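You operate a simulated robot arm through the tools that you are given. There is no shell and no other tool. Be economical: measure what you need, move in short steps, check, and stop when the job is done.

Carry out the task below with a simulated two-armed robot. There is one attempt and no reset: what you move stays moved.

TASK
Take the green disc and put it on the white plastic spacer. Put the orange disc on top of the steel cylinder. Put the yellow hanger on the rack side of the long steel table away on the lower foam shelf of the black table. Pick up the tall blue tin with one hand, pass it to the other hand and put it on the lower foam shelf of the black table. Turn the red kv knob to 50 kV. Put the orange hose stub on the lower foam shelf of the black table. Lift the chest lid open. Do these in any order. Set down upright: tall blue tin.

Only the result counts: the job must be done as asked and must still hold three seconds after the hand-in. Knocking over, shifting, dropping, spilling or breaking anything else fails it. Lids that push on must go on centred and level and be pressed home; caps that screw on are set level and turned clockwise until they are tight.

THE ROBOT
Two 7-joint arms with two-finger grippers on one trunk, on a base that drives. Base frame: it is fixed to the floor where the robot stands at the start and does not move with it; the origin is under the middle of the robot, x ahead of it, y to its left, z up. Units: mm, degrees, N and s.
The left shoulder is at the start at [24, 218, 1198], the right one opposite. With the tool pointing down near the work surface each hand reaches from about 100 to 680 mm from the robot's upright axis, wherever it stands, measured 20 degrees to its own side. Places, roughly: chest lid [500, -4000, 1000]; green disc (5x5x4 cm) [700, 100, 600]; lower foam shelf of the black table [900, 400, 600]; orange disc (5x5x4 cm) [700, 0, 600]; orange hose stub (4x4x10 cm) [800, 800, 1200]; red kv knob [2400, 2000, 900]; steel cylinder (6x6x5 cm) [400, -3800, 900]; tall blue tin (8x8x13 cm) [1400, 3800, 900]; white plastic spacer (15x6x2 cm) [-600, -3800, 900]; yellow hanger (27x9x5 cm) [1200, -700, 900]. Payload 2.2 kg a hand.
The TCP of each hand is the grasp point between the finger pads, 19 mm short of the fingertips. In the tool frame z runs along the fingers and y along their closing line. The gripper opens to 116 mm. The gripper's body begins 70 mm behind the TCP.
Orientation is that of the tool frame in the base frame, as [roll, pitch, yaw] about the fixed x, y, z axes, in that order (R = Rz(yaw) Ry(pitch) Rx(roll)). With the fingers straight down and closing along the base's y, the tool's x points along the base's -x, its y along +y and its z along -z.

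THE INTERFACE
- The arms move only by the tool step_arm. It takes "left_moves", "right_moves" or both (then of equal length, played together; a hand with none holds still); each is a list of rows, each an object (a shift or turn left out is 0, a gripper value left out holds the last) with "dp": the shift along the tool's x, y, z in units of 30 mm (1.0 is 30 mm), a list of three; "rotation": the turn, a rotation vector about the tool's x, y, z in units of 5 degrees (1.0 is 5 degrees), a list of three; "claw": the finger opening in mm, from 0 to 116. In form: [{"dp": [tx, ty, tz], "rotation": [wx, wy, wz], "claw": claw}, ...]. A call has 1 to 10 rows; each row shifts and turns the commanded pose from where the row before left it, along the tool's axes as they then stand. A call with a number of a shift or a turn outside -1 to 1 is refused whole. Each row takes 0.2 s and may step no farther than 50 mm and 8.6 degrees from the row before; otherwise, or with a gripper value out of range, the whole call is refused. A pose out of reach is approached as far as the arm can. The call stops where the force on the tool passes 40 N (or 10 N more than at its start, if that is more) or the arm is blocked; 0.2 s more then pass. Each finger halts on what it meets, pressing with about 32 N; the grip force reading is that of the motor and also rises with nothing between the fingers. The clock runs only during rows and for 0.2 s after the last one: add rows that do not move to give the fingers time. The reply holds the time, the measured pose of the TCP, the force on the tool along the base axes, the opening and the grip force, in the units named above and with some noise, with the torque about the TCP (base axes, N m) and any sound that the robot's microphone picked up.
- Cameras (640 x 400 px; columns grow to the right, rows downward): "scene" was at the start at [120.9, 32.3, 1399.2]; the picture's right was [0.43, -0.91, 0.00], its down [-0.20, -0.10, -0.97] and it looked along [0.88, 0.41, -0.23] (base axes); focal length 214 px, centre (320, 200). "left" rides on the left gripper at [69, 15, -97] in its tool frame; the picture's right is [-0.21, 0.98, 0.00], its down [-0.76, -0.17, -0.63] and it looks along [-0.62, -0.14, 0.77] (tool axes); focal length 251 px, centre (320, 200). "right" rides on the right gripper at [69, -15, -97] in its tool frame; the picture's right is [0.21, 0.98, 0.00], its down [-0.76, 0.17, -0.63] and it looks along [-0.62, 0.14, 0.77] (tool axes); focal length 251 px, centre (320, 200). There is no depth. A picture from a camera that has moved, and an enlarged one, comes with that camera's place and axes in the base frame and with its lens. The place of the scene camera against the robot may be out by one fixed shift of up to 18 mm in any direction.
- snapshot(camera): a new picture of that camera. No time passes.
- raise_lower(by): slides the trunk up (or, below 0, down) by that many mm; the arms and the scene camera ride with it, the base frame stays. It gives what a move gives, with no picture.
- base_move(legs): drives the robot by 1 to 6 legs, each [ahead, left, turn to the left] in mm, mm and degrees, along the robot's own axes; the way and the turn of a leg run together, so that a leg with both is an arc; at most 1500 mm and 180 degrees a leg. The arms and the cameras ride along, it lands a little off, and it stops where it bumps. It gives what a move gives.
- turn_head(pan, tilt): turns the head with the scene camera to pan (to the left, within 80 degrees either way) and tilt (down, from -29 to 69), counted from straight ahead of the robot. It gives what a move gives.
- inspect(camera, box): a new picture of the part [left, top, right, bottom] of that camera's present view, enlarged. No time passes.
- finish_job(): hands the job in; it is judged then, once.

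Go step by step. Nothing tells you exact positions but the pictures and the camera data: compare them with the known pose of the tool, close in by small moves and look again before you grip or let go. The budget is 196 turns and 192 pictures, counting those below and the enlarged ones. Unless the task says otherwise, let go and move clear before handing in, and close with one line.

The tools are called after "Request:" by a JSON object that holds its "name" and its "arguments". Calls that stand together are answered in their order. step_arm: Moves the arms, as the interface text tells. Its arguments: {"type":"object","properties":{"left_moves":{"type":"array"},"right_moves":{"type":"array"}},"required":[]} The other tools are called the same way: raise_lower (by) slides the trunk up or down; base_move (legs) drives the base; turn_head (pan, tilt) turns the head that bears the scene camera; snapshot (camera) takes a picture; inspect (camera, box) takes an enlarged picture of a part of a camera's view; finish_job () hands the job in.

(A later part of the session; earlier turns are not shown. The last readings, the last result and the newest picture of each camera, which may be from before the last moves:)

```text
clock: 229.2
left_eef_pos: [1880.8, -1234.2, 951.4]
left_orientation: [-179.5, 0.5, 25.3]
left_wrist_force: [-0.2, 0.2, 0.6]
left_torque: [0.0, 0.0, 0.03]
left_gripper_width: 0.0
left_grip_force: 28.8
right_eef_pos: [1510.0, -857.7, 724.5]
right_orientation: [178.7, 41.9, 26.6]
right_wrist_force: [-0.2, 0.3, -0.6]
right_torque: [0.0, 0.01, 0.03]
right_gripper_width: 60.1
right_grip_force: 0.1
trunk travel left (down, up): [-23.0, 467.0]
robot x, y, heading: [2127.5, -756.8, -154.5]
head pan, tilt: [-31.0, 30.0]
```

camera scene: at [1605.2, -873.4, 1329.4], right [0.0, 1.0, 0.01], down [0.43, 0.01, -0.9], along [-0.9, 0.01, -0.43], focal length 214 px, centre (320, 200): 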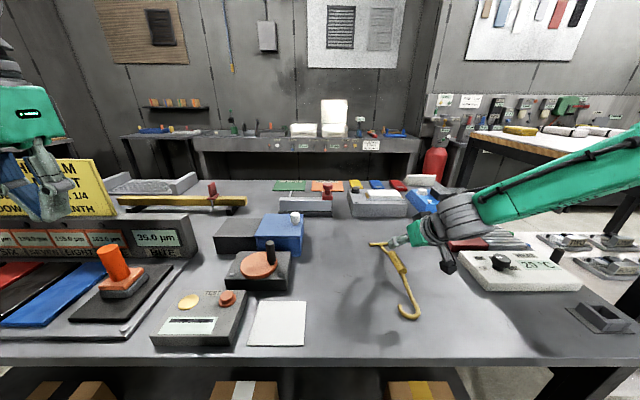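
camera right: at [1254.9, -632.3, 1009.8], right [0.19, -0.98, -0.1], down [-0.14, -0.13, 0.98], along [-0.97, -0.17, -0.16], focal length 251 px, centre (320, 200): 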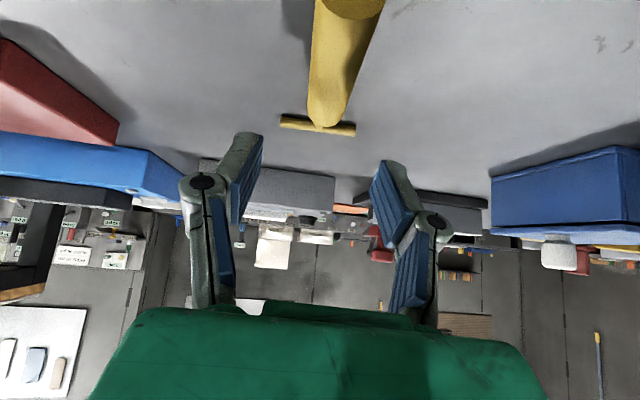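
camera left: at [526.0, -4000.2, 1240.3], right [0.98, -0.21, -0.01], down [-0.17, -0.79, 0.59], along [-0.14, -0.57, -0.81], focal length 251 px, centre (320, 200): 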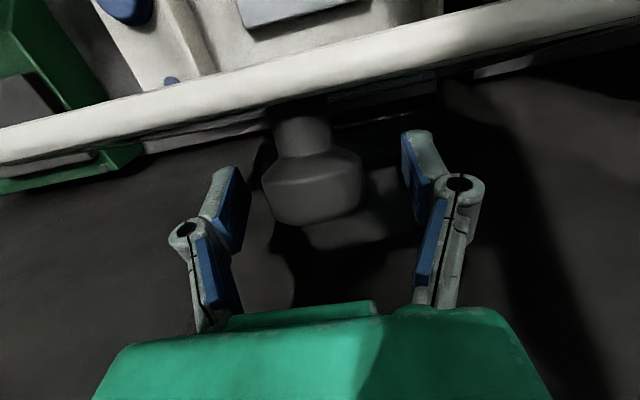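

At low trunk height the sway dies quickly, so I'll work low. I turn back to face the table, sidestep, and raise the right hand with the arm instead.

Request:
{"name": "base_move", "arguments": {"legs": [[0, 0, -25.2], [0, 98, 0]]}}

Request:
{"name": "step_arm", "arguments": {"right_moves": [{"dp": [-0.65, 0, -0.75]}, {"dp": [-0.65, 0, -0.75]}, {"dp": [-0.65, 0, -0.75]}, {"dp": [-0.65, 0, -0.75]}, {"dp": [-0.65, 0, -0.75]}, {"dp": [-0.65, 0, -0.75]}, {"dp": [-0.65, 0, -0.75]}, {"dp": [-0.65, 0, -0.75]}, {"dp": [-0.65, 0, -0.75]}], "left_moves": [{"dp": [0, 0, -0.8]}, {"dp": [0, 0, -0.8]}, {"dp": [0, 0, -0.8]}, {"dp": [0, 0, -0.8]}, {"dp": [0, 0, -0.8]}, {"dp": [0, 0, -0.8]}, {}, {}, {}]}}

Request:
{"name": "turn_head", "arguments": {"pan": -10, "tilt": 20}}

Request:
{"name": "turn_head", "arguments": {"pan": 0, "tilt": 20}}

Request:
{"name": "snapshot", "arguments": {"camera": "scene"}}

```text
clock: 231.7
left_eef_pos: [1699.0, -1152.9, 959.8]
left_orientation: [179.0, 0.6, 0.0]
left_wrist_force: [0.2, 1.2, 0.8]
left_torque: [-0.17, -0.02, -0.04]
left_gripper_width: 0.3
left_grip_force: 28.7
right_eef_pos: [1524.6, -658.9, 718.3]
right_orientation: [176.9, 41.7, 0.0]
right_wrist_force: [-0.4, 2.2, -0.8]
right_torque: [-0.18, 0.0, 0.16]
right_gripper_width: 60.1
right_grip_force: 0.0
trunk travel left (down, up): [-23.0, 467.0]
robot x, y, heading: [2126.9, -850.7, -179.8]
head pan, tilt: [-31.0, 30.0]
```

```text
clock: 233.7
left_eef_pos: [1703.9, -1191.5, 1093.0]
left_orientation: [-178.9, 0.7, 0.1]
left_wrist_force: [1.0, -0.1, 0.3]
left_torque: [0.09, 0.01, -0.01]
left_gripper_width: 0.2
left_grip_force: 28.7
right_eef_pos: [1531.8, -684.9, 994.7]
right_orientation: [179.7, 41.9, 2.0]
right_wrist_force: [0.1, -0.7, -0.8]
right_torque: [0.05, 0.0, -0.05]
right_gripper_width: 60.2
right_grip_force: 0.0
trunk travel left (down, up): [-23.0, 467.0]
robot x, y, heading: [2123.8, -849.3, -180.0]
head pan, tilt: [-31.0, 30.0]
```

```text
clock: 234.5
left_eef_pos: [1703.1, -1178.9, 1096.8]
left_orientation: [-179.5, 0.6, 0.0]
left_wrist_force: [0.6, -0.6, 0.0]
left_torque: [-0.08, 0.03, 0.01]
left_gripper_width: 0.0
left_grip_force: 28.1
right_eef_pos: [1530.2, -672.3, 991.7]
right_orientation: [179.0, 41.9, 1.3]
right_wrist_force: [-0.4, 0.5, 0.0]
right_torque: [-0.03, -0.05, 0.04]
right_gripper_width: 59.7
right_grip_force: 0.1
trunk travel left (down, up): [-23.0, 467.0]
robot x, y, heading: [2125.5, -845.6, -180.1]
head pan, tilt: [-10.0, 20.0]
```

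```text
clock: 235.2
left_eef_pos: [1703.5, -1194.1, 1093.5]
left_orientation: [-178.8, 0.7, 0.1]
left_wrist_force: [0.5, -0.8, 0.0]
left_torque: [0.07, 0.01, 0.0]
left_gripper_width: 0.0
left_grip_force: 28.2
right_eef_pos: [1531.5, -687.1, 994.2]
right_orientation: [179.8, 42.0, 2.0]
right_wrist_force: [0.2, -1.1, -0.4]
right_torque: [0.08, 0.02, -0.01]
right_gripper_width: 60.2
right_grip_force: 0.0
trunk travel left (down, up): [-23.0, 467.0]
robot x, y, heading: [2128.6, -851.9, -179.9]
head pan, tilt: [0.0, 20.0]
```

```text
87 pictures are left
camera scene: at [1985.2, -878.2, 1067.4], right [0.0, 1.0, 0.02], down [0.35, 0.02, -0.94], along [-0.94, 0.0, -0.35], focal length 214 px, centre (320, 200)
```

scene: 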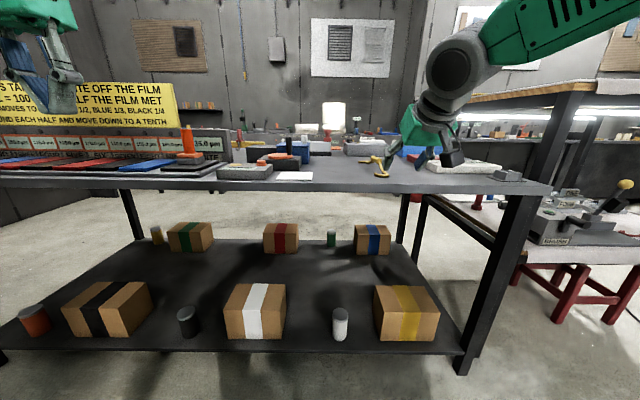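

I lift the left hand a little more for clearance and drive forward.

Request:
{"name": "step_arm", "arguments": {"left_moves": [{"dp": [0.4, 0, -0.9]}, {"dp": [0.4, 0, -0.9]}, {"dp": [0.4, 0, -0.9]}, {}]}}

Request:
{"name": "base_move", "arguments": {"legs": [[230, 0, 0]]}}

Request:
{"name": "base_move", "arguments": {"legs": [[150, 0, 0]]}}

Request:
{"name": "turn_head", "arguments": {"pan": -5, "tilt": 25}}

Request:
{"name": "turn_head", "arguments": {"pan": -4, "tilt": 25}}

Request:
{"name": "turn_head", "arguments": {"pan": -5, "tilt": 25}}

Request:
{"name": "turn_head", "arguments": {"pan": -4, "tilt": 25}}

Request:
{"name": "turn_head", "arguments": {"pan": -5, "tilt": 25}}

Request:
{"name": "snapshot", "arguments": {"camera": "right"}}

Request:
{"name": "snapshot", "arguments": {"camera": "scene"}}

```text
clock: 236.2
left_eef_pos: [1736.7, -1161.1, 1177.4]
left_orientation: [179.9, 0.8, -0.2]
left_wrist_force: [-0.1, 1.3, -0.5]
left_torque: [-0.1, -0.01, 0.01]
left_gripper_width: 0.0
left_grip_force: 28.4
left hand out of reach, approached as far as the arm can: row 3
right_eef_pos: [1530.6, -656.2, 989.6]
right_orientation: [177.9, 41.9, 0.6]
right_wrist_force: [-1.0, 1.6, -1.3]
right_torque: [-0.12, 0.02, 0.06]
right_gripper_width: 60.1
right_grip_force: 0.0
trunk travel left (down, up): [-23.0, 467.0]
robot x, y, heading: [2125.3, -843.8, -180.1]
head pan, tilt: [0.0, 20.0]
```

```text
clock: 238.0
left_eef_pos: [1509.4, -1169.5, 1175.0]
left_orientation: [-179.8, 0.8, -0.3]
left_wrist_force: [0.4, 0.8, -0.4]
left_torque: [-0.09, -0.02, -0.02]
left_gripper_width: 0.0
left_grip_force: 28.3
right_eef_pos: [1303.2, -663.4, 990.6]
right_orientation: [178.4, 41.9, 0.8]
right_wrist_force: [-1.0, 1.6, -0.4]
right_torque: [-0.07, -0.04, 0.04]
right_gripper_width: 59.6
right_grip_force: 0.0
trunk travel left (down, up): [-23.0, 467.0]
robot x, y, heading: [1899.4, -845.9, 179.8]
head pan, tilt: [0.0, 20.0]
```

```text
clock: 239.3
left_eef_pos: [1362.0, -1169.3, 1174.6]
left_orientation: [-179.9, 0.8, -0.3]
left_wrist_force: [-0.3, 0.9, -0.4]
left_torque: [-0.09, -0.03, 0.04]
left_gripper_width: 0.2
left_grip_force: 29.0
right_eef_pos: [1154.7, -662.6, 990.3]
right_orientation: [178.4, 42.0, 0.9]
right_wrist_force: [-0.6, 0.4, 0.4]
right_torque: [-0.05, -0.03, 0.02]
right_gripper_width: 60.0
right_grip_force: 0.0
trunk travel left (down, up): [-23.0, 467.0]
robot x, y, heading: [1749.0, -843.9, 179.7]
head pan, tilt: [0.0, 20.0]
```

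```text
clock: 240.0
left_eef_pos: [1365.9, -1175.9, 1174.2]
left_orientation: [-179.4, 1.0, -0.1]
left_wrist_force: [0.5, 0.4, 0.0]
left_torque: [0.0, 0.04, -0.01]
left_gripper_width: 0.0
left_grip_force: 28.5
right_eef_pos: [1157.4, -668.6, 995.7]
right_orientation: [179.1, 42.2, 1.4]
right_wrist_force: [0.3, -0.7, 0.1]
right_torque: [0.02, 0.0, 0.02]
right_gripper_width: 60.2
right_grip_force: 0.1
trunk travel left (down, up): [-23.0, 467.0]
robot x, y, heading: [1748.6, -840.9, 179.9]
head pan, tilt: [-5.0, 25.0]
```

```text
clock: 240.6
left_eef_pos: [1363.2, -1183.8, 1173.1]
left_orientation: [-179.2, 1.1, -0.1]
left_wrist_force: [-0.2, -0.6, -0.3]
left_torque: [0.04, -0.01, 0.05]
left_gripper_width: 0.0
left_grip_force: 28.4
right_eef_pos: [1157.5, -675.0, 995.5]
right_orientation: [179.3, 42.0, 1.4]
right_wrist_force: [0.4, 0.0, -0.9]
right_torque: [0.04, 0.01, -0.01]
right_gripper_width: 60.0
right_grip_force: 0.0
trunk travel left (down, up): [-23.0, 467.0]
robot x, y, heading: [1750.5, -844.0, 179.6]
head pan, tilt: [-4.0, 25.0]
```

```text
clock: 241.2
left_eef_pos: [1364.4, -1174.6, 1175.7]
left_orientation: [-179.6, 1.1, -0.1]
left_wrist_force: [-0.5, 0.7, 0.0]
left_torque: [0.0, -0.02, 0.0]
left_gripper_width: 0.1
left_grip_force: 28.1
right_eef_pos: [1156.5, -666.4, 993.5]
right_orientation: [178.9, 42.1, 1.1]
right_wrist_force: [-1.0, -0.5, 0.6]
right_torque: [-0.03, 0.0, 0.04]
right_gripper_width: 60.1
right_grip_force: 0.2
trunk travel left (down, up): [-23.0, 467.0]
robot x, y, heading: [1748.5, -842.4, 180.0]
head pan, tilt: [-5.0, 25.0]
```

```text
clock: 241.8
left_eef_pos: [1364.6, -1170.9, 1175.9]
left_orientation: [-179.7, 0.9, -0.2]
left_wrist_force: [-0.3, -0.6, 0.5]
left_torque: [-0.03, 0.03, -0.02]
left_gripper_width: 0.0
left_grip_force: 28.9
right_eef_pos: [1157.2, -664.4, 993.9]
right_orientation: [178.7, 42.0, 0.9]
right_wrist_force: [0.3, 1.6, 0.7]
right_torque: [-0.02, 0.03, 0.01]
right_gripper_width: 60.0
right_grip_force: 0.1
trunk travel left (down, up): [-23.0, 467.0]
robot x, y, heading: [1747.5, -839.8, 180.0]
head pan, tilt: [-4.0, 25.0]
```

```text
clock: 242.4
left_eef_pos: [1364.5, -1177.1, 1173.4]
left_orientation: [-179.5, 1.1, -0.1]
left_wrist_force: [0.3, -0.3, -0.3]
left_torque: [-0.01, 0.0, 0.03]
left_gripper_width: 0.0
left_grip_force: 28.2
right_eef_pos: [1157.7, -669.4, 994.1]
right_orientation: [179.0, 42.0, 1.3]
right_wrist_force: [-0.2, 1.1, -1.4]
right_torque: [0.04, 0.02, 0.0]
right_gripper_width: 60.0
right_grip_force: 0.1
trunk travel left (down, up): [-23.0, 467.0]
robot x, y, heading: [1747.4, -846.5, 180.1]
head pan, tilt: [-5.0, 25.0]
```

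```text
86 pictures are left
camera right: at [1271.8, -650.4, 1018.9], right [0.19, -0.97, -0.13], down [-0.13, -0.16, 0.98], along [-0.97, -0.17, -0.16], focal length 251 px, centre (320, 200)
```

right: 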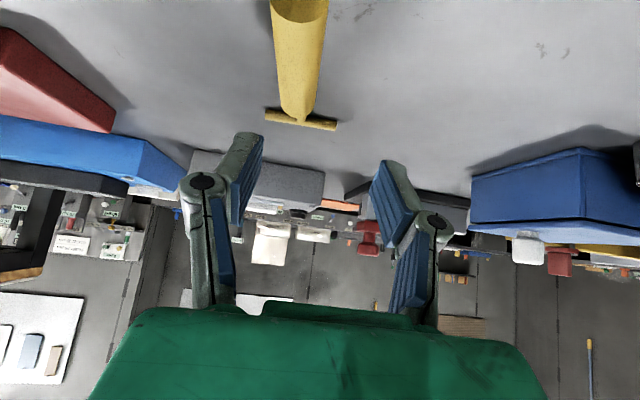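

```text
85 pictures are left
camera scene: at [1610.0, -847.1, 1059.7], right [0.09, 1.0, 0.0], down [0.42, -0.04, -0.91], along [-0.9, 0.08, -0.43], focal length 214 px, centre (320, 200)
```

scene: 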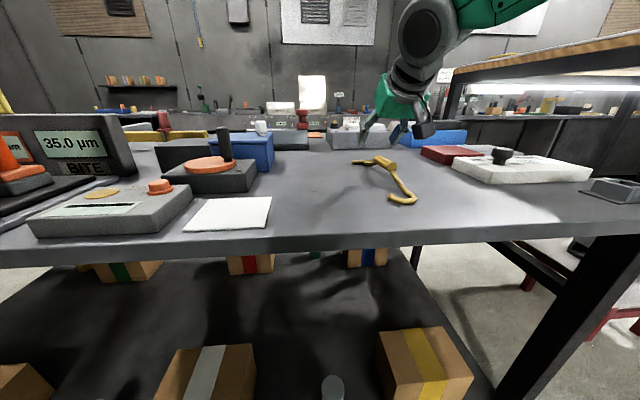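

Steady enough now. The grip part is at (1118,-651,~912). I move over it and descend most of the way.

Request:
{"name": "step_arm", "arguments": {"right_moves": [{"dp": [0.17, -0.2, 0.56]}, {"dp": [0.17, -0.2, 0.56]}, {"dp": [0.17, -0.2, 0.56]}, {}, {}, {}]}}

Request:
{"name": "snapshot", "arguments": {"camera": "right"}}

Request:
{"name": "inspect", "arguments": {"camera": "scene", "box": [320, 80, 480, 220]}}

```text
clock: 243.8
left_eef_pos: [1364.4, -1175.4, 1175.7]
left_orientation: [-179.6, 1.0, -0.1]
left_wrist_force: [-0.1, 0.3, -0.4]
left_torque: [-0.02, -0.01, -0.03]
left_gripper_width: 0.0
left_grip_force: 28.1
right_eef_pos: [1135.6, -651.0, 944.6]
right_orientation: [179.0, 42.1, 1.2]
right_wrist_force: [0.3, 0.2, 0.4]
right_torque: [0.04, -0.02, 0.0]
right_gripper_width: 60.0
right_grip_force: 0.0
trunk travel left (down, up): [-23.0, 467.0]
robot x, y, heading: [1750.6, -843.8, 180.1]
head pan, tilt: [-5.0, 25.0]
```

```text
84 pictures are left
camera right: at [1250.0, -633.0, 969.8], right [0.19, -0.97, -0.13], down [-0.13, -0.16, 0.98], along [-0.97, -0.17, -0.16], focal length 251 px, centre (320, 200)
```

right: 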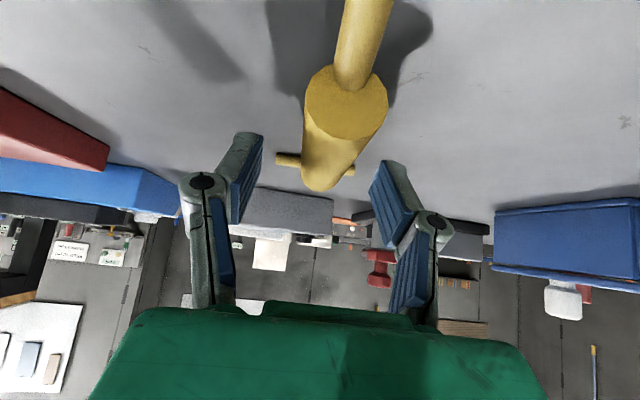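

```text
2.86 times, centred on (400, 150) of scene
camera zoom: at [1610.0, -846.2, 1059.7], right [0.09, 1.0, 0.0], down [0.42, -0.04, -0.91], along [-0.9, 0.08, -0.43], focal length 613 px, centre (91, 343)
```

zoom: 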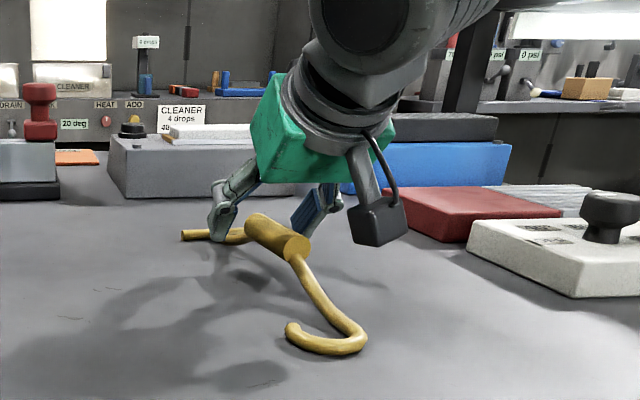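

The cylinder passes between the fingers. I go in the last 26 mm and close.

Request:
{"name": "step_arm", "arguments": {"right_moves": [{"dp": [0.06, 0.1, 0.44]}, {"dp": [0.06, 0, 0.44]}, {}, {"claw": 36}, {"claw": 10}, {}, {}]}}

Request:
{"name": "snapshot", "arguments": {"camera": "right"}}

```text
clock: 245.4
left_eef_pos: [1363.9, -1176.7, 1173.7]
left_orientation: [-179.4, 1.0, -0.1]
left_wrist_force: [0.0, -0.4, 0.2]
left_torque: [0.02, -0.02, 0.04]
left_gripper_width: 0.0
left_grip_force: 28.6
right_eef_pos: [1118.0, -654.6, 921.9]
right_orientation: [179.0, 42.0, 1.2]
right_wrist_force: [-0.6, 1.1, -0.1]
right_torque: [-0.01, 0.05, 0.01]
right_gripper_width: 15.2
right_grip_force: 32.4
trunk travel left (down, up): [-23.0, 467.0]
robot x, y, heading: [1750.2, -841.1, 180.2]
head pan, tilt: [-5.0, 25.0]
```

```text
82 pictures are left
camera right: at [1234.3, -636.2, 947.5], right [0.19, -0.97, -0.13], down [-0.13, -0.16, 0.98], along [-0.97, -0.17, -0.16], focal length 251 px, centre (320, 200)
```

right: 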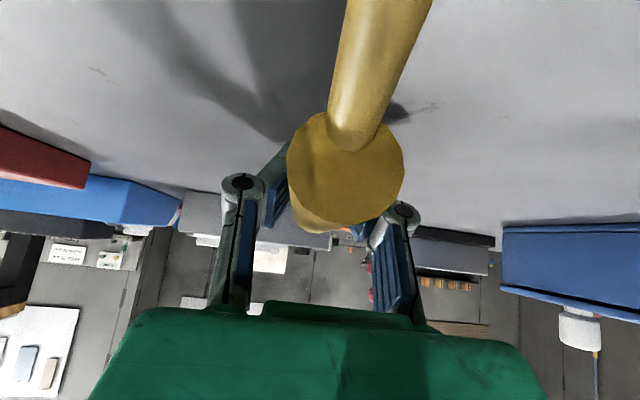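

The 15 mm width means I'm pinching the thin neck past the thick part. I open, move back 25 mm and regrip on the thick part.

Request:
{"name": "step_arm", "arguments": {"right_moves": [{"claw": 60}, {}, {"dp": [0.3, 0, -0.33]}, {"dp": [0.2, 0, -0.33]}, {}, {}]}}

Request:
{"name": "snapshot", "arguments": {"camera": "right"}}

Request:
{"name": "inspect", "arguments": {"camera": "scene", "box": [320, 80, 480, 220]}}

```text
clock: 246.8
left_eef_pos: [1366.2, -1176.4, 1174.3]
left_orientation: [-179.6, 0.9, -0.1]
left_wrist_force: [0.7, 0.7, -0.3]
left_torque: [0.04, 0.0, -0.03]
left_gripper_width: 0.1
left_grip_force: 28.3
right_eef_pos: [1144.8, -653.1, 928.6]
right_orientation: [179.0, 42.2, 1.3]
right_wrist_force: [-0.2, 0.2, 0.4]
right_torque: [0.02, 0.0, -0.02]
right_gripper_width: 59.8
right_grip_force: 0.1
trunk travel left (down, up): [-23.0, 467.0]
robot x, y, heading: [1747.9, -844.7, 180.2]
head pan, tilt: [-5.0, 25.0]
```

```text
81 pictures are left
camera right: at [1259.0, -635.6, 953.3], right [0.19, -0.97, -0.13], down [-0.13, -0.16, 0.98], along [-0.97, -0.17, -0.16], focal length 251 px, centre (320, 200)
```

right: 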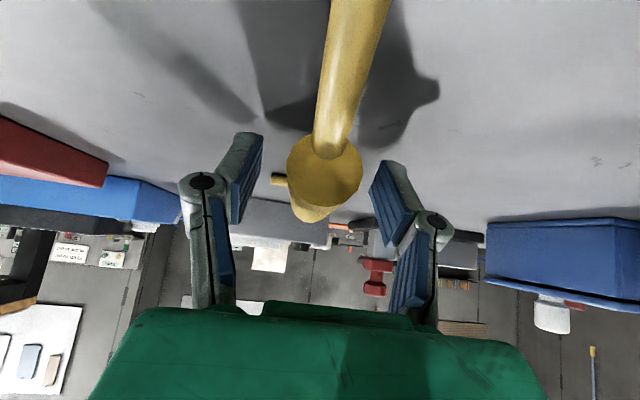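

```text
2.86 times, centred on (400, 150) of scene
camera zoom: at [1610.0, -846.3, 1059.7], right [0.09, 1.0, 0.0], down [0.42, -0.04, -0.91], along [-0.9, 0.08, -0.43], focal length 613 px, centre (91, 343)
```

zoom: 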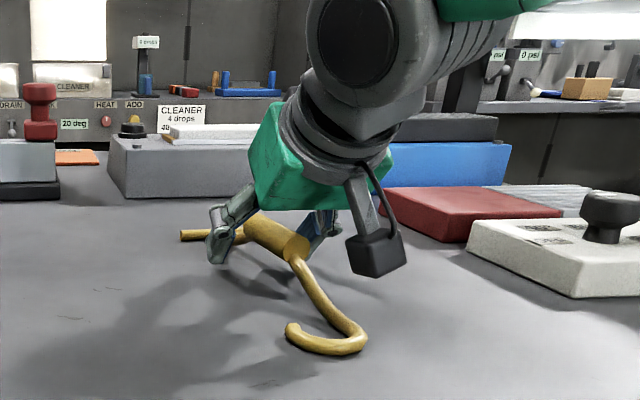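

The thick part spans x≈1124–1176, so I'm now centred on it. I close.

Request:
{"name": "step_arm", "arguments": {"right_moves": [{"dp": [0, 0, 0.1], "claw": 36}, {"claw": 15}, {}, {}, {}]}}

Request:
{"name": "step_arm", "arguments": {"right_moves": [{"dp": [-0.3, 0, -0.35]}, {"dp": [-0.3, 0, -0.35]}, {"dp": [-0.4, 0, -0.5]}, {"dp": [-0.4, 0, -0.5]}, {}]}}

Request:
{"name": "snapshot", "arguments": {"camera": "right"}}

Request:
{"name": "inspect", "arguments": {"camera": "scene", "box": [320, 60, 480, 200]}}

```text
clock: 248.0
left_eef_pos: [1364.9, -1174.9, 1173.9]
left_orientation: [-179.5, 1.0, -0.1]
left_wrist_force: [-0.7, 0.0, -1.0]
left_torque: [0.02, 0.03, 0.0]
left_gripper_width: 0.4
left_grip_force: 29.3
right_eef_pos: [1142.7, -655.0, 925.6]
right_orientation: [179.0, 42.0, 1.3]
right_wrist_force: [-0.1, 0.4, 0.0]
right_torque: [0.01, 0.01, 0.01]
right_gripper_width: 20.9
right_grip_force: 32.2
trunk travel left (down, up): [-23.0, 467.0]
robot x, y, heading: [1748.3, -841.3, 180.2]
head pan, tilt: [-5.0, 25.0]
```

```text
clock: 249.2
left_eef_pos: [1363.6, -1175.9, 1174.0]
left_orientation: [-179.5, 0.9, -0.2]
left_wrist_force: [-0.6, 1.1, 0.4]
left_torque: [0.08, -0.03, -0.02]
left_gripper_width: 0.0
left_grip_force: 29.0
right_eef_pos: [1144.5, -653.8, 993.3]
right_orientation: [178.9, 42.1, 1.3]
right_wrist_force: [0.1, -0.3, -1.3]
right_torque: [0.04, 0.03, -0.01]
right_gripper_width: 20.6
right_grip_force: 31.5
trunk travel left (down, up): [-23.0, 467.0]
robot x, y, heading: [1749.8, -840.2, 179.9]
head pan, tilt: [-5.0, 25.0]
```

```text
79 pictures are left
camera right: at [1258.8, -635.6, 1017.0], right [0.19, -0.97, -0.13], down [-0.13, -0.16, 0.98], along [-0.97, -0.17, -0.16], focal length 251 px, centre (320, 200)
```

right: 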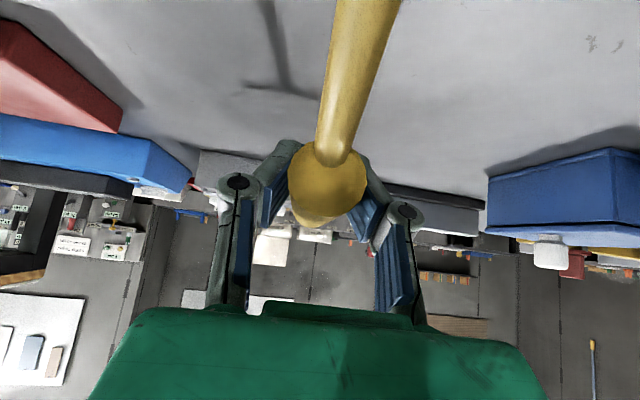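

```text
2.86 times, centred on (400, 130) of scene
camera zoom: at [1609.8, -846.3, 1059.6], right [0.09, 1.0, 0.0], down [0.42, -0.04, -0.91], along [-0.9, 0.08, -0.43], focal length 613 px, centre (91, 400)
```

zoom: 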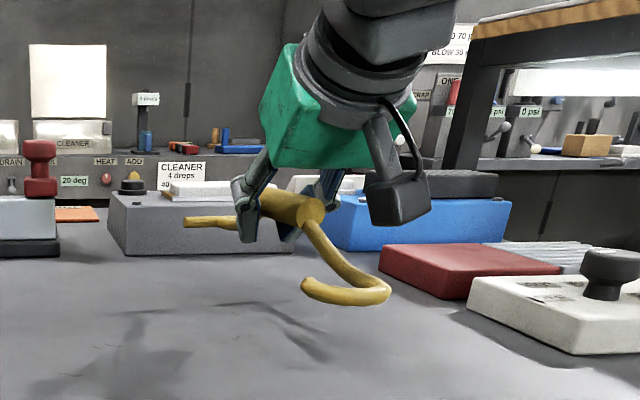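

Hanger is held and lifted level. I raise it a bit, back off and look toward the black table's rear side.

Request:
{"name": "step_arm", "arguments": {"right_moves": [{"dp": [-0.6, 0, -0.7]}, {"dp": [-0.6, 0, -0.7]}, {"dp": [-0.2, 0, -0.3]}]}}

Request:
{"name": "base_move", "arguments": {"legs": [[-350, 0, 0], [0, -700, 0]]}}

Request:
{"name": "turn_head", "arguments": {"pan": -25, "tilt": 20}}

Request:
{"name": "snapshot", "arguments": {"camera": "scene"}}

```text
clock: 250.0
left_eef_pos: [1364.8, -1176.9, 1173.0]
left_orientation: [-179.5, 1.0, -0.1]
left_wrist_force: [-0.3, -0.8, -0.2]
left_torque: [-0.02, -0.04, -0.03]
left_gripper_width: 0.0
left_grip_force: 29.2
right_eef_pos: [1150.6, -651.8, 1058.4]
right_orientation: [179.0, 42.1, 1.2]
right_wrist_force: [-0.2, -0.2, -1.1]
right_torque: [0.02, 0.02, 0.01]
right_gripper_width: 20.6
right_grip_force: 32.2
trunk travel left (down, up): [-23.0, 467.0]
robot x, y, heading: [1748.3, -840.3, 179.9]
head pan, tilt: [-5.0, 25.0]
```

```text
clock: 255.8
left_eef_pos: [1718.0, -469.9, 1174.3]
left_orientation: [-179.4, 1.1, -0.4]
left_wrist_force: [0.5, 0.1, 0.1]
left_torque: [-0.02, 0.04, 0.04]
left_gripper_width: 0.0
left_grip_force: 28.6
right_eef_pos: [1505.5, 55.7, 1058.0]
right_orientation: [178.9, 42.0, 0.9]
right_wrist_force: [-0.3, 0.2, -1.0]
right_torque: [-0.01, 0.07, 0.0]
right_gripper_width: 19.8
right_grip_force: 32.0
trunk travel left (down, up): [-23.0, 467.0]
robot x, y, heading: [2103.3, -138.6, 179.9]
head pan, tilt: [-5.0, 25.0]
```

```text
clock: 256.6
left_eef_pos: [1721.7, -468.4, 1175.4]
left_orientation: [-179.6, 1.2, -0.4]
left_wrist_force: [0.2, -0.7, 0.7]
left_torque: [-0.01, 0.03, -0.01]
left_gripper_width: 0.0
left_grip_force: 28.4
right_eef_pos: [1507.9, 55.4, 1060.7]
right_orientation: [178.9, 42.2, 0.8]
right_wrist_force: [0.0, -0.1, -0.9]
right_torque: [-0.01, 0.02, 0.02]
right_gripper_width: 19.8
right_grip_force: 31.7
trunk travel left (down, up): [-23.0, 467.0]
robot x, y, heading: [2107.4, -139.2, 179.9]
head pan, tilt: [-25.0, 20.0]
```

```text
77 pictures are left
camera scene: at [1972.8, -110.9, 1067.8], right [0.43, 0.9, 0.0], down [0.31, -0.14, -0.94], along [-0.85, 0.4, -0.34], focal length 214 px, centre (320, 200)
```

scene: 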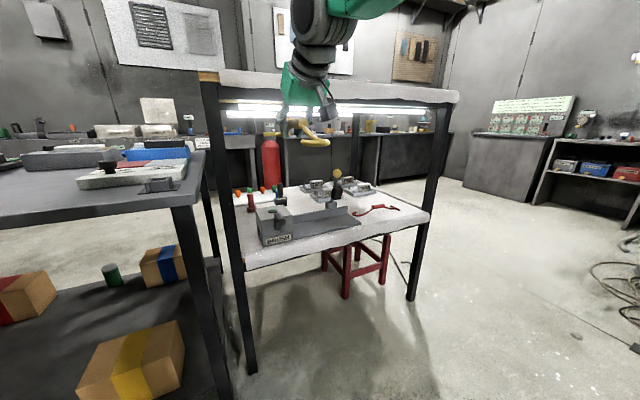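

Request:
{"name": "inspect", "arguments": {"camera": "scene", "box": [220, 160, 450, 300]}}

Request:
{"name": "inspect", "arguments": {"camera": "scene", "box": [270, 80, 370, 160]}}

```text
2.78 times, centred on (335, 230) of scene
camera zoom: at [1972.8, -110.9, 1067.8], right [0.43, 0.9, 0.0], down [0.31, -0.14, -0.94], along [-0.85, 0.4, -0.34], focal length 597 px, centre (278, 116)
```

zoom: 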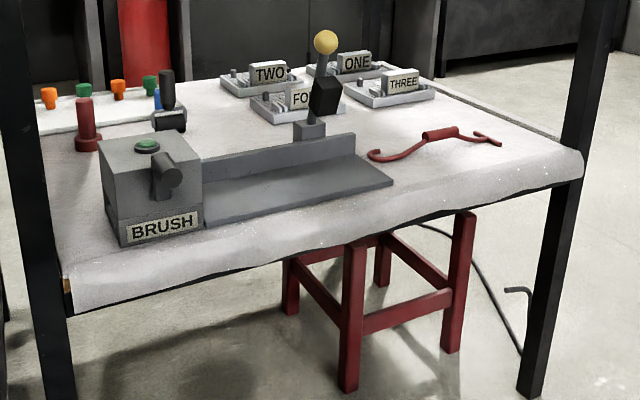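

```text
5.00 times, centred on (320, 120) of scene
camera zoom: at [1972.8, -110.9, 1067.8], right [0.43, 0.9, 0.0], down [0.31, -0.14, -0.94], along [-0.85, 0.4, -0.34], focal length 1072 px, centre (320, 600)
```

zoom: 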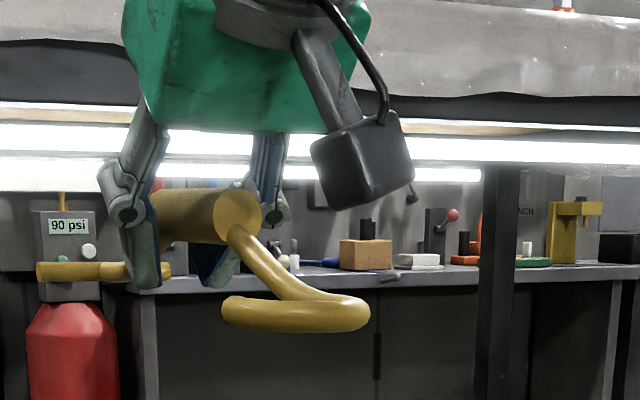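

The free places: a front strip between fixture TWO and the tray suits the hanger; the rear strip suits tin and stub. I go back around the south end with the hanger.

Request:
{"name": "base_move", "arguments": {"legs": [[0, 0, 90], [1500, 0, 0], [1160, 0, 0], [0, 0, -90]]}}

Request:
{"name": "base_move", "arguments": {"legs": [[1500, 0, 0]]}}

```text
clock: 277.3
left_eef_pos: [1656.1, -3153.4, 1175.5]
left_orientation: [-179.7, 1.1, -1.3]
left_wrist_force: [-0.1, -0.2, 0.0]
left_torque: [-0.01, -0.01, -0.03]
left_gripper_width: 0.0
left_grip_force: 28.2
right_eef_pos: [1450.5, -2625.9, 1058.9]
right_orientation: [178.9, 42.3, 0.0]
right_wrist_force: [-0.2, 0.3, -0.7]
right_torque: [-0.01, 0.05, 0.01]
right_gripper_width: 16.8
right_grip_force: 32.0
trunk travel left (down, up): [-23.0, 467.0]
robot x, y, heading: [2046.3, -2832.7, 178.8]
head pan, tilt: [-25.0, 20.0]
```

```text
clock: 284.6
left_eef_pos: [184.8, -3139.5, 1175.5]
left_orientation: [-179.7, 1.3, -0.5]
left_wrist_force: [0.6, 0.2, -0.6]
left_torque: [-0.02, -0.01, 0.03]
left_gripper_width: 0.0
left_grip_force: 28.6
right_eef_pos: [-28.6, -2615.3, 1061.5]
right_orientation: [178.8, 42.3, 0.7]
right_wrist_force: [0.6, 0.7, -0.6]
right_torque: [0.0, 0.02, -0.04]
right_gripper_width: 16.4
right_grip_force: 0.9
trunk travel left (down, up): [-23.0, 467.0]
robot x, y, heading: [568.8, -2805.7, 179.9]
head pan, tilt: [-25.0, 20.0]
```

The grip is loosening (I had limited the closing to 15 mm). I close fully at once and look.

Request:
{"name": "step_arm", "arguments": {"right_moves": [{"claw": 0}, {}, {}]}}

Request:
{"name": "snapshot", "arguments": {"camera": "right"}}

Request:
{"name": "snapshot", "arguments": {"camera": "scene"}}

```text
clock: 285.4
left_eef_pos: [187.7, -3140.8, 1177.2]
left_orientation: [-179.6, 1.4, -0.5]
left_wrist_force: [0.4, -0.6, 0.2]
left_torque: [0.01, 0.03, -0.02]
left_gripper_width: 0.2
left_grip_force: 28.8
right_eef_pos: [-26.7, -2614.4, 1061.1]
right_orientation: [178.9, 42.4, 0.8]
right_wrist_force: [0.2, -0.6, 0.6]
right_torque: [0.01, -0.02, -0.02]
right_gripper_width: 15.8
right_grip_force: 31.8
trunk travel left (down, up): [-23.0, 467.0]
robot x, y, heading: [569.6, -2810.2, 179.9]
head pan, tilt: [-25.0, 20.0]
```

```text
74 pictures are left
camera right: at [89.1, -2597.3, 1085.8], right [0.18, -0.97, -0.13], down [-0.13, -0.16, 0.98], along [-0.97, -0.16, -0.15], focal length 251 px, centre (320, 200)
```

right: 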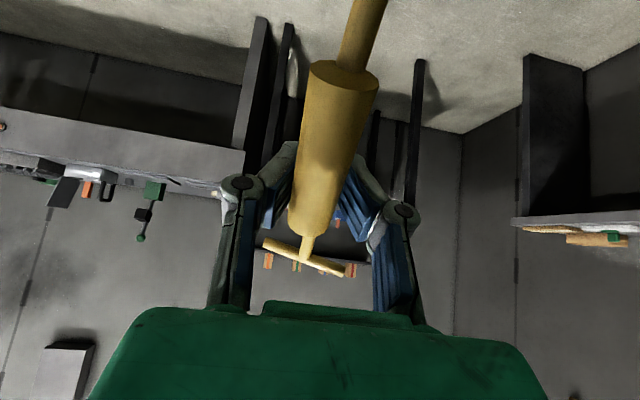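

```text
73 pictures are left
camera scene: at [435.5, -2781.7, 1067.8], right [0.43, 0.9, 0.0], down [0.31, -0.15, -0.94], along [-0.85, 0.4, -0.34], focal length 214 px, centre (320, 200)
```

scene: 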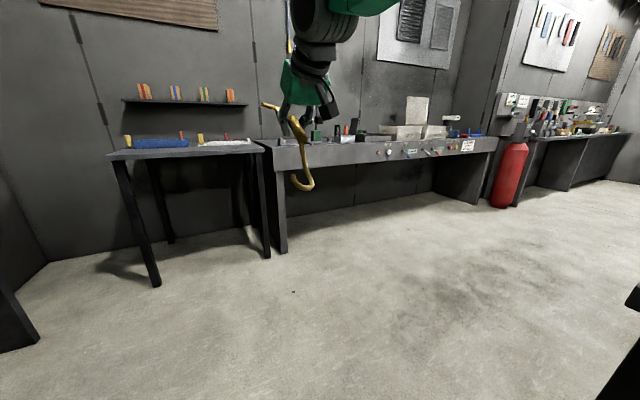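

Request:
{"name": "inspect", "arguments": {"camera": "scene", "box": [250, 40, 370, 200]}}

Request:
{"name": "inspect", "arguments": {"camera": "right", "box": [200, 20, 440, 320]}}

```text
2.50 times, centred on (310, 120) of scene
camera zoom: at [435.5, -2781.7, 1067.8], right [0.43, 0.9, 0.0], down [0.31, -0.15, -0.94], along [-0.85, 0.4, -0.34], focal length 536 px, centre (345, 400)
```

zoom: 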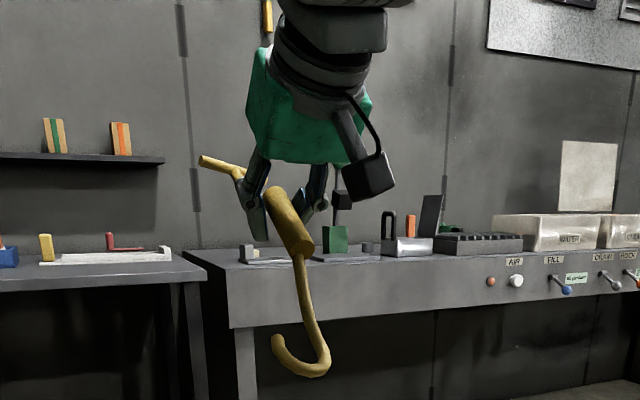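

```text
1.33 times, centred on (320, 170) of right
camera zoom: at [89.1, -2597.3, 1085.8], right [0.18, -0.97, -0.13], down [-0.13, -0.16, 0.98], along [-0.97, -0.16, -0.15], focal length 335 px, centre (320, 240)
```

zoom: 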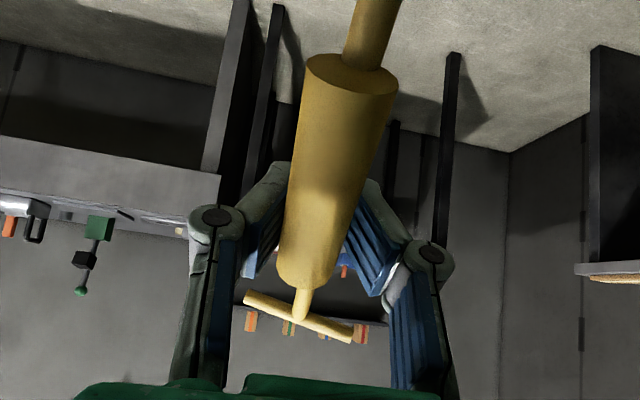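

The hanger has drooped hook-down in the grip but is still held. I continue the drive to the front of the black table.

Request:
{"name": "base_move", "arguments": {"legs": [[900, 0, 0], [0, 0, -90], [1500, 0, 0], [1000, 0, 0]]}}

Request:
{"name": "snapshot", "arguments": {"camera": "right"}}

```text
clock: 305.9
left_eef_pos: [-666.0, 104.4, 1178.1]
left_orientation: [-179.7, 1.3, -90.0]
left_wrist_force: [0.2, 0.2, 0.2]
left_torque: [-0.02, -0.02, 0.02]
left_gripper_width: 0.1
left_grip_force: 28.5
right_eef_pos: [-142.1, 322.6, 1061.8]
right_orientation: [178.9, 42.3, -88.8]
right_wrist_force: [0.3, 0.6, -0.7]
right_torque: [0.0, -0.01, -0.02]
right_gripper_width: 14.1
right_grip_force: 32.3
trunk travel left (down, up): [-23.0, 467.0]
robot x, y, heading: [-332.2, -278.7, 90.2]
head pan, tilt: [-25.0, 20.0]
```

```text
70 pictures are left
camera right: at [-123.7, 205.6, 1085.5], right [-0.97, -0.19, -0.13], down [-0.16, 0.13, 0.98], along [-0.17, 0.97, -0.15], focal length 251 px, centre (320, 200)
```

right: 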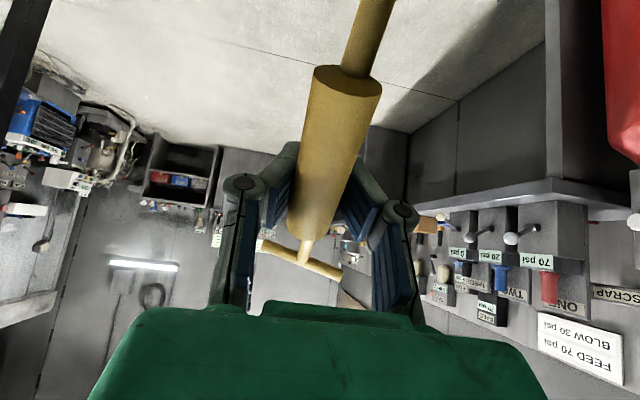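

Still held. I go on north, turn to face the table, then lower both hands to shelf-entry height.

Request:
{"name": "base_move", "arguments": {"legs": [[785, 0, 0], [0, 0, -90]]}}

Request:
{"name": "step_arm", "arguments": {"left_moves": [{"dp": [0, 0, 0.9]}, {"dp": [0, 0, 0.9]}, {"dp": [0, 0, 0.9]}, {"dp": [0, 0, 0.9]}, {"dp": [0, 0, 0.9]}, {"dp": [0, 0, 0.9]}, {"dp": [0, 0, 0.9]}, {"dp": [0, 0, 0.9]}, {"dp": [0, 0, 0.9]}], "right_moves": [{"dp": [0.5, 0, 0.55]}, {"dp": [0.5, 0, 0.55]}, {"dp": [0.5, 0, 0.55]}, {"dp": [0.5, 0, 0.55]}, {"dp": [0.5, 0, 0.55]}, {"dp": [0.5, 0, 0.55]}, {"dp": [0.5, 0, 0.55]}, {"dp": [0.5, 0, 0.55]}, {}]}}

Request:
{"name": "turn_head", "arguments": {"pan": -15, "tilt": 35}}

Request:
{"name": "snapshot", "arguments": {"camera": "scene"}}

```text
clock: 314.0
left_eef_pos: [42.3, 851.6, 1177.9]
left_orientation: [-179.6, 1.4, -179.8]
left_wrist_force: [0.2, -0.3, 0.0]
left_torque: [-0.02, -0.01, -0.03]
left_gripper_width: 0.1
left_grip_force: 28.8
right_eef_pos: [261.0, 328.5, 1063.0]
right_orientation: [179.0, 42.5, -178.4]
right_wrist_force: [0.3, -0.1, -1.0]
right_torque: [-0.01, -0.03, 0.02]
right_gripper_width: 13.5
right_grip_force: 32.0
trunk travel left (down, up): [-23.0, 467.0]
robot x, y, heading: [-332.6, 517.6, 0.2]
head pan, tilt: [-25.0, 20.0]
```

```text
clock: 316.0
left_eef_pos: [46.1, 850.0, 935.1]
left_orientation: [-179.5, 1.5, -179.8]
left_wrist_force: [0.4, -0.4, 0.0]
left_torque: [-0.03, -0.02, 0.02]
left_gripper_width: 0.0
left_grip_force: 28.8
right_eef_pos: [261.2, 332.0, 885.3]
right_orientation: [179.0, 42.7, -178.5]
right_wrist_force: [1.1, 0.9, -1.3]
right_torque: [-0.01, -0.01, 0.01]
right_gripper_width: 13.4
right_grip_force: 31.6
trunk travel left (down, up): [-23.0, 467.0]
robot x, y, heading: [-329.5, 519.4, 0.2]
head pan, tilt: [-25.0, 20.0]
```

```text
clock: 316.8
left_eef_pos: [46.2, 849.0, 936.5]
left_orientation: [-179.5, 1.6, -179.8]
left_wrist_force: [-0.3, -0.5, -0.1]
left_torque: [-0.03, 0.0, 0.02]
left_gripper_width: 0.1
left_grip_force: 28.6
right_eef_pos: [262.6, 331.3, 886.5]
right_orientation: [178.9, 42.6, -178.5]
right_wrist_force: [-0.2, 0.2, -1.3]
right_torque: [0.0, -0.02, 0.03]
right_gripper_width: 13.2
right_grip_force: 32.2
trunk travel left (down, up): [-23.0, 467.0]
robot x, y, heading: [-332.2, 514.2, 0.1]
head pan, tilt: [-15.0, 35.0]
```

```text
69 pictures are left
camera scene: at [-211.4, 487.0, 1044.0], right [-0.25, -0.97, 0.0], down [-0.56, 0.14, -0.82], along [0.79, -0.21, -0.58], focal length 214 px, centre (320, 200)
```

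scene: 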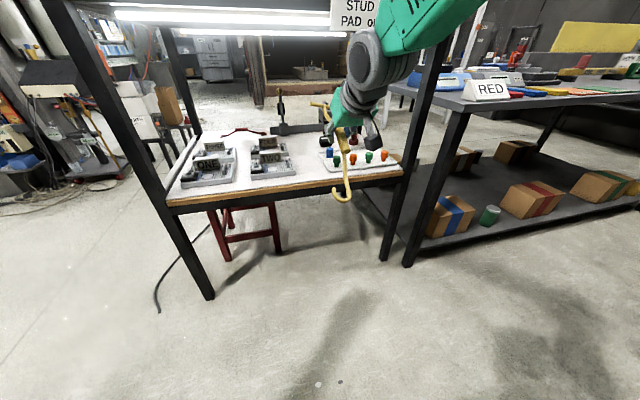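

The hanger now hangs almost vertically, hook down. I'll touch the hook down in the free strip and lay it forward. First drive in with the hand pulled back slightly.

Request:
{"name": "step_arm", "arguments": {"right_moves": [{"dp": [0.6, 0, -0.55]}, {"dp": [0.6, 0, -0.55]}]}}

Request:
{"name": "base_move", "arguments": {"legs": [[250, 0, 0]]}}

Request:
{"name": "snapshot", "arguments": {"camera": "scene"}}

Request:
{"name": "snapshot", "arguments": {"camera": "right"}}

```text
clock: 317.4
left_eef_pos: [45.9, 849.1, 936.4]
left_orientation: [-179.5, 1.7, -179.7]
left_wrist_force: [-0.4, 0.3, 0.3]
left_torque: [-0.03, -0.02, 0.0]
left_gripper_width: 0.0
left_grip_force: 28.5
right_eef_pos: [210.2, 330.5, 885.3]
right_orientation: [179.0, 42.6, -178.5]
right_wrist_force: [0.6, -0.4, -0.5]
right_torque: [-0.02, 0.01, -0.02]
right_gripper_width: 13.0
right_grip_force: 31.9
trunk travel left (down, up): [-23.0, 467.0]
robot x, y, heading: [-333.4, 520.0, 0.5]
head pan, tilt: [-15.0, 35.0]
```

```text
clock: 319.2
left_eef_pos: [299.4, 851.8, 935.3]
left_orientation: [-179.6, 1.5, -179.8]
left_wrist_force: [-0.2, -0.5, 0.3]
left_torque: [-0.02, 0.05, 0.03]
left_gripper_width: 0.0
left_grip_force: 28.7
right_eef_pos: [464.8, 330.6, 886.0]
right_orientation: [179.0, 42.4, -178.5]
right_wrist_force: [0.0, 0.3, -1.6]
right_torque: [0.04, -0.03, -0.01]
right_gripper_width: 12.7
right_grip_force: 32.1
trunk travel left (down, up): [-23.0, 467.0]
robot x, y, heading: [-80.6, 519.9, 0.5]
head pan, tilt: [-15.0, 35.0]
```

```text
68 pictures are left
camera scene: at [41.8, 488.7, 1043.8], right [-0.25, -0.97, 0.0], down [-0.56, 0.14, -0.82], along [0.79, -0.21, -0.58], focal length 214 px, centre (320, 200)
```

scene: 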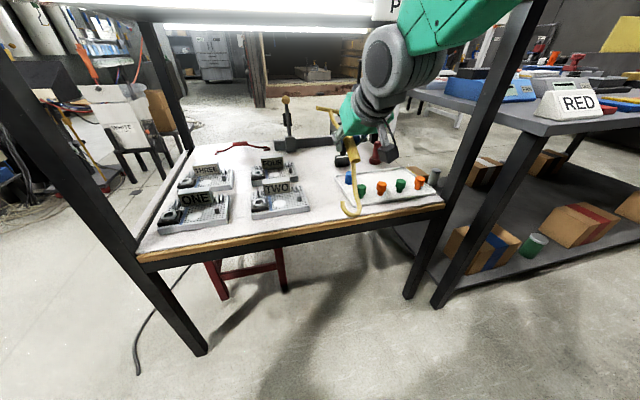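

```text
67 pictures are left
camera right: at [348.9, 310.8, 908.3], right [-0.2, 0.97, -0.13], down [0.12, 0.16, 0.98], along [0.97, 0.18, -0.15], focal length 251 px, centre (320, 200)
```

right: 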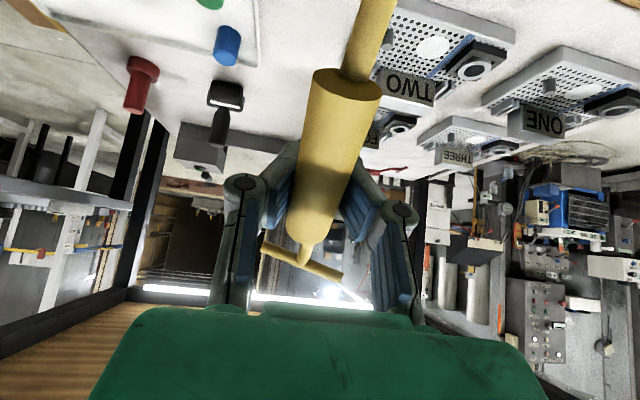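

The free strip is y≈257–378. I shift 13 mm right and drive in.

Request:
{"name": "step_arm", "arguments": {"right_moves": [{"dp": [0, -0.45, 0]}, {}]}}

Request:
{"name": "base_move", "arguments": {"legs": [[170, 0, 0]]}}

Request:
{"name": "step_arm", "arguments": {"right_moves": [{"dp": [0.5, 0, 0.55]}, {"dp": [0.5, 0, 0.55]}, {"dp": [0.5, 0, 0.55]}, {"dp": [0.4, 0, 0.45]}, {}]}}

Request:
{"name": "snapshot", "arguments": {"camera": "scene"}}

Request:
{"name": "snapshot", "arguments": {"camera": "right"}}

```text
clock: 319.8
left_eef_pos: [296.1, 851.2, 936.8]
left_orientation: [-179.7, 1.7, -179.7]
left_wrist_force: [0.5, -0.4, 0.2]
left_torque: [0.02, -0.01, 0.0]
left_gripper_width: 0.1
left_grip_force: 28.6
right_eef_pos: [463.3, 318.8, 887.2]
right_orientation: [178.8, 42.6, -178.5]
right_wrist_force: [0.2, -0.4, -1.1]
right_torque: [0.02, 0.0, 0.02]
right_gripper_width: 13.0
right_grip_force: 31.8
trunk travel left (down, up): [-23.0, 467.0]
robot x, y, heading: [-79.5, 518.9, 0.6]
head pan, tilt: [-15.0, 35.0]
```

```text
clock: 321.2
left_eef_pos: [467.0, 851.7, 936.1]
left_orientation: [-179.6, 1.6, -179.7]
left_wrist_force: [-0.1, -0.1, 0.6]
left_torque: [0.02, 0.04, 0.02]
left_gripper_width: 0.0
left_grip_force: 28.7
right_eef_pos: [635.7, 319.4, 884.7]
right_orientation: [178.9, 42.5, -178.5]
right_wrist_force: [0.2, -0.1, -1.0]
right_torque: [0.03, 0.01, -0.02]
right_gripper_width: 12.7
right_grip_force: 32.4
trunk travel left (down, up): [-23.0, 467.0]
robot x, y, heading: [89.7, 523.5, 0.5]
head pan, tilt: [-15.0, 35.0]
```

```text
clock: 322.4
left_eef_pos: [464.6, 851.9, 938.2]
left_orientation: [-179.7, 1.8, -179.6]
left_wrist_force: [0.7, -0.5, 0.6]
left_torque: [0.01, -0.03, -0.01]
left_gripper_width: 0.0
left_grip_force: 28.8
right_eef_pos: [633.0, 323.4, 801.8]
right_orientation: [178.8, 42.9, -178.4]
right_wrist_force: [0.5, 0.7, -1.1]
right_torque: [-0.01, -0.02, -0.01]
right_gripper_width: 12.6
right_grip_force: 32.0
trunk travel left (down, up): [-23.0, 467.0]
robot x, y, heading: [89.0, 520.1, 0.5]
head pan, tilt: [-15.0, 35.0]
```

```text
66 pictures are left
camera scene: at [211.2, 490.1, 1043.9], right [-0.25, -0.97, 0.0], down [-0.56, 0.14, -0.82], along [0.79, -0.21, -0.58], focal length 214 px, centre (320, 200)
```

scene: 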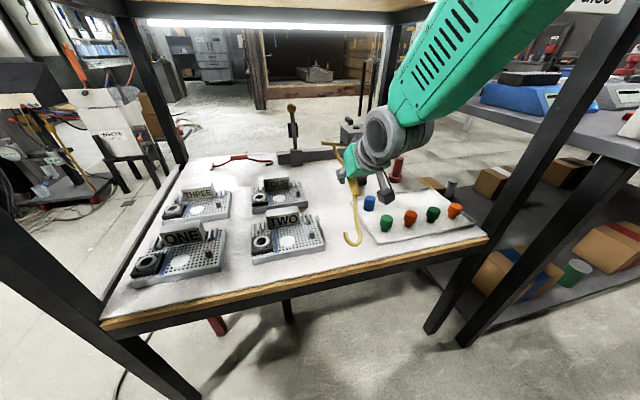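

```text
65 pictures are left
camera right: at [517.4, 300.7, 824.6], right [-0.2, 0.97, -0.13], down [0.12, 0.16, 0.98], along [0.97, 0.18, -0.15], focal length 251 px, centre (320, 200)
```

right: 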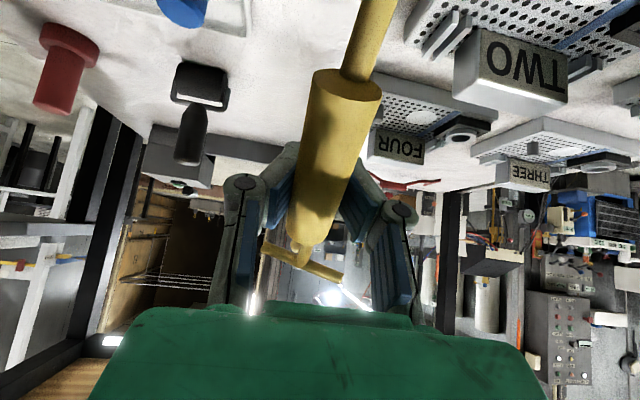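

Hook bottom is ~45 mm above the foam at x≈544. I move forward 30 and down to touch, then check.

Request:
{"name": "step_arm", "arguments": {"right_moves": [{"dp": [0.13, -0.05, 0.63]}, {"dp": [0.13, -0.05, 0.63]}, {"dp": [0.13, 0, 0.63]}, {}]}}

Request:
{"name": "step_arm", "arguments": {"right_moves": [{"dp": [-0.12, 0, 0.6]}, {"dp": [-0.12, 0, 0.6]}, {}]}}

Request:
{"name": "inspect", "arguments": {"camera": "scene", "box": [260, 120, 460, 270]}}

```text
clock: 323.4
left_eef_pos: [464.3, 851.6, 938.6]
left_orientation: [-179.7, 1.7, -179.7]
left_wrist_force: [0.2, 0.2, 0.5]
left_torque: [0.04, 0.01, -0.01]
left_gripper_width: 0.0
left_grip_force: 28.5
right_eef_pos: [662.9, 319.5, 752.2]
right_orientation: [178.8, 42.9, -178.4]
right_wrist_force: [-0.3, -0.2, -1.3]
right_torque: [0.0, -0.04, 0.01]
right_gripper_width: 12.5
right_grip_force: 32.1
trunk travel left (down, up): [-23.0, 467.0]
robot x, y, heading: [92.0, 519.8, 0.5]
head pan, tilt: [-15.0, 35.0]
```

```text
clock: 324.2
left_eef_pos: [464.9, 851.9, 938.4]
left_orientation: [-179.8, 1.8, -179.7]
left_wrist_force: [1.1, -0.3, -0.7]
left_torque: [0.0, -0.04, -0.03]
left_gripper_width: 0.2
left_grip_force: 28.6
right_eef_pos: [692.2, 318.9, 730.8]
right_orientation: [178.8, 42.8, -178.5]
right_wrist_force: [-0.7, -0.2, 0.7]
right_torque: [0.0, 0.17, 0.0]
right_gripper_width: 11.9
right_grip_force: 31.5
trunk travel left (down, up): [-23.0, 467.0]
robot x, y, heading: [93.6, 515.4, 0.6]
head pan, tilt: [-15.0, 35.0]
```

```text
2.67 times, centred on (360, 195) of scene
camera zoom: at [211.6, 490.1, 1043.9], right [-0.25, -0.97, 0.0], down [-0.56, 0.14, -0.82], along [0.79, -0.21, -0.58], focal length 572 px, centre (213, 213)
```

zoom: 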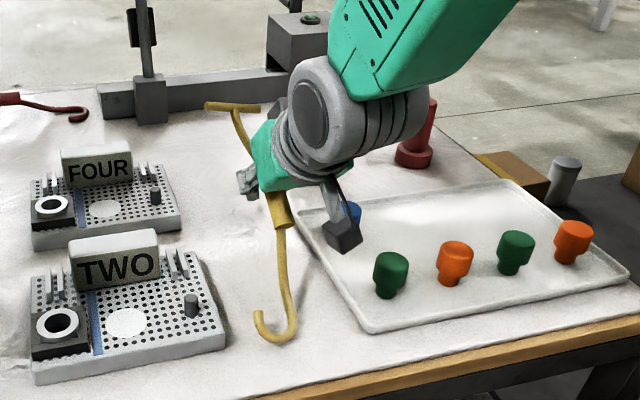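

The hook is on the foam in the strip. I continue laying the hanger forward and down.

Request:
{"name": "step_arm", "arguments": {"right_moves": [{"dp": [0.07, 0, 0.73]}, {"dp": [0.07, 0, 0.73]}, {"dp": [0.19, 0, 0.55]}, {}]}}

Request:
{"name": "inspect", "arguments": {"camera": "scene", "box": [260, 120, 460, 270]}}

Request:
{"name": "snapshot", "arguments": {"camera": "right"}}

```text
clock: 325.2
left_eef_pos: [463.9, 852.1, 937.3]
left_orientation: [-179.7, 1.8, -179.6]
left_wrist_force: [0.0, 0.0, -0.5]
left_torque: [-0.02, 0.02, -0.01]
left_gripper_width: 0.1
left_grip_force: 29.0
right_eef_pos: [725.8, 322.7, 681.0]
right_orientation: [178.7, 42.7, -178.5]
right_wrist_force: [-0.3, -1.4, -0.7]
right_torque: [0.01, 0.0, 0.02]
right_gripper_width: 5.8
right_grip_force: 28.7
trunk travel left (down, up): [-23.0, 467.0]
robot x, y, heading: [90.9, 520.2, 0.3]
head pan, tilt: [-15.0, 35.0]
```

```text
2.67 times, centred on (360, 195) of scene
camera zoom: at [211.9, 490.0, 1043.9], right [-0.25, -0.97, 0.0], down [-0.56, 0.14, -0.82], along [0.79, -0.21, -0.58], focal length 572 px, centre (213, 213)
```

zoom: 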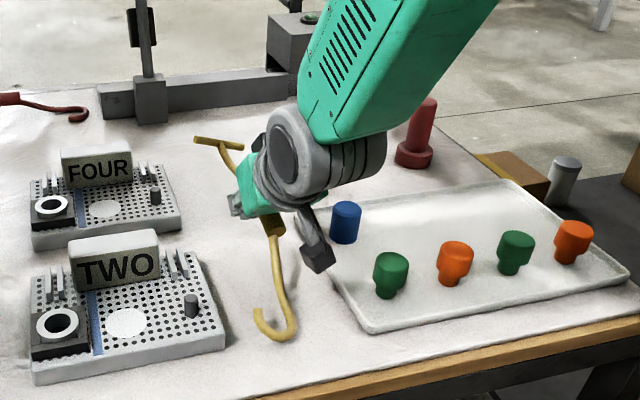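

```text
62 pictures are left
camera right: at [609.8, 300.8, 703.9], right [-0.2, 0.97, -0.13], down [0.12, 0.16, 0.98], along [0.97, 0.18, -0.15], focal length 251 px, centre (320, 200)
```

right: 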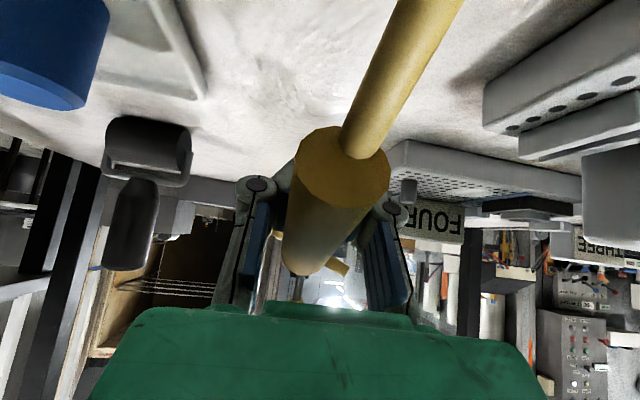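

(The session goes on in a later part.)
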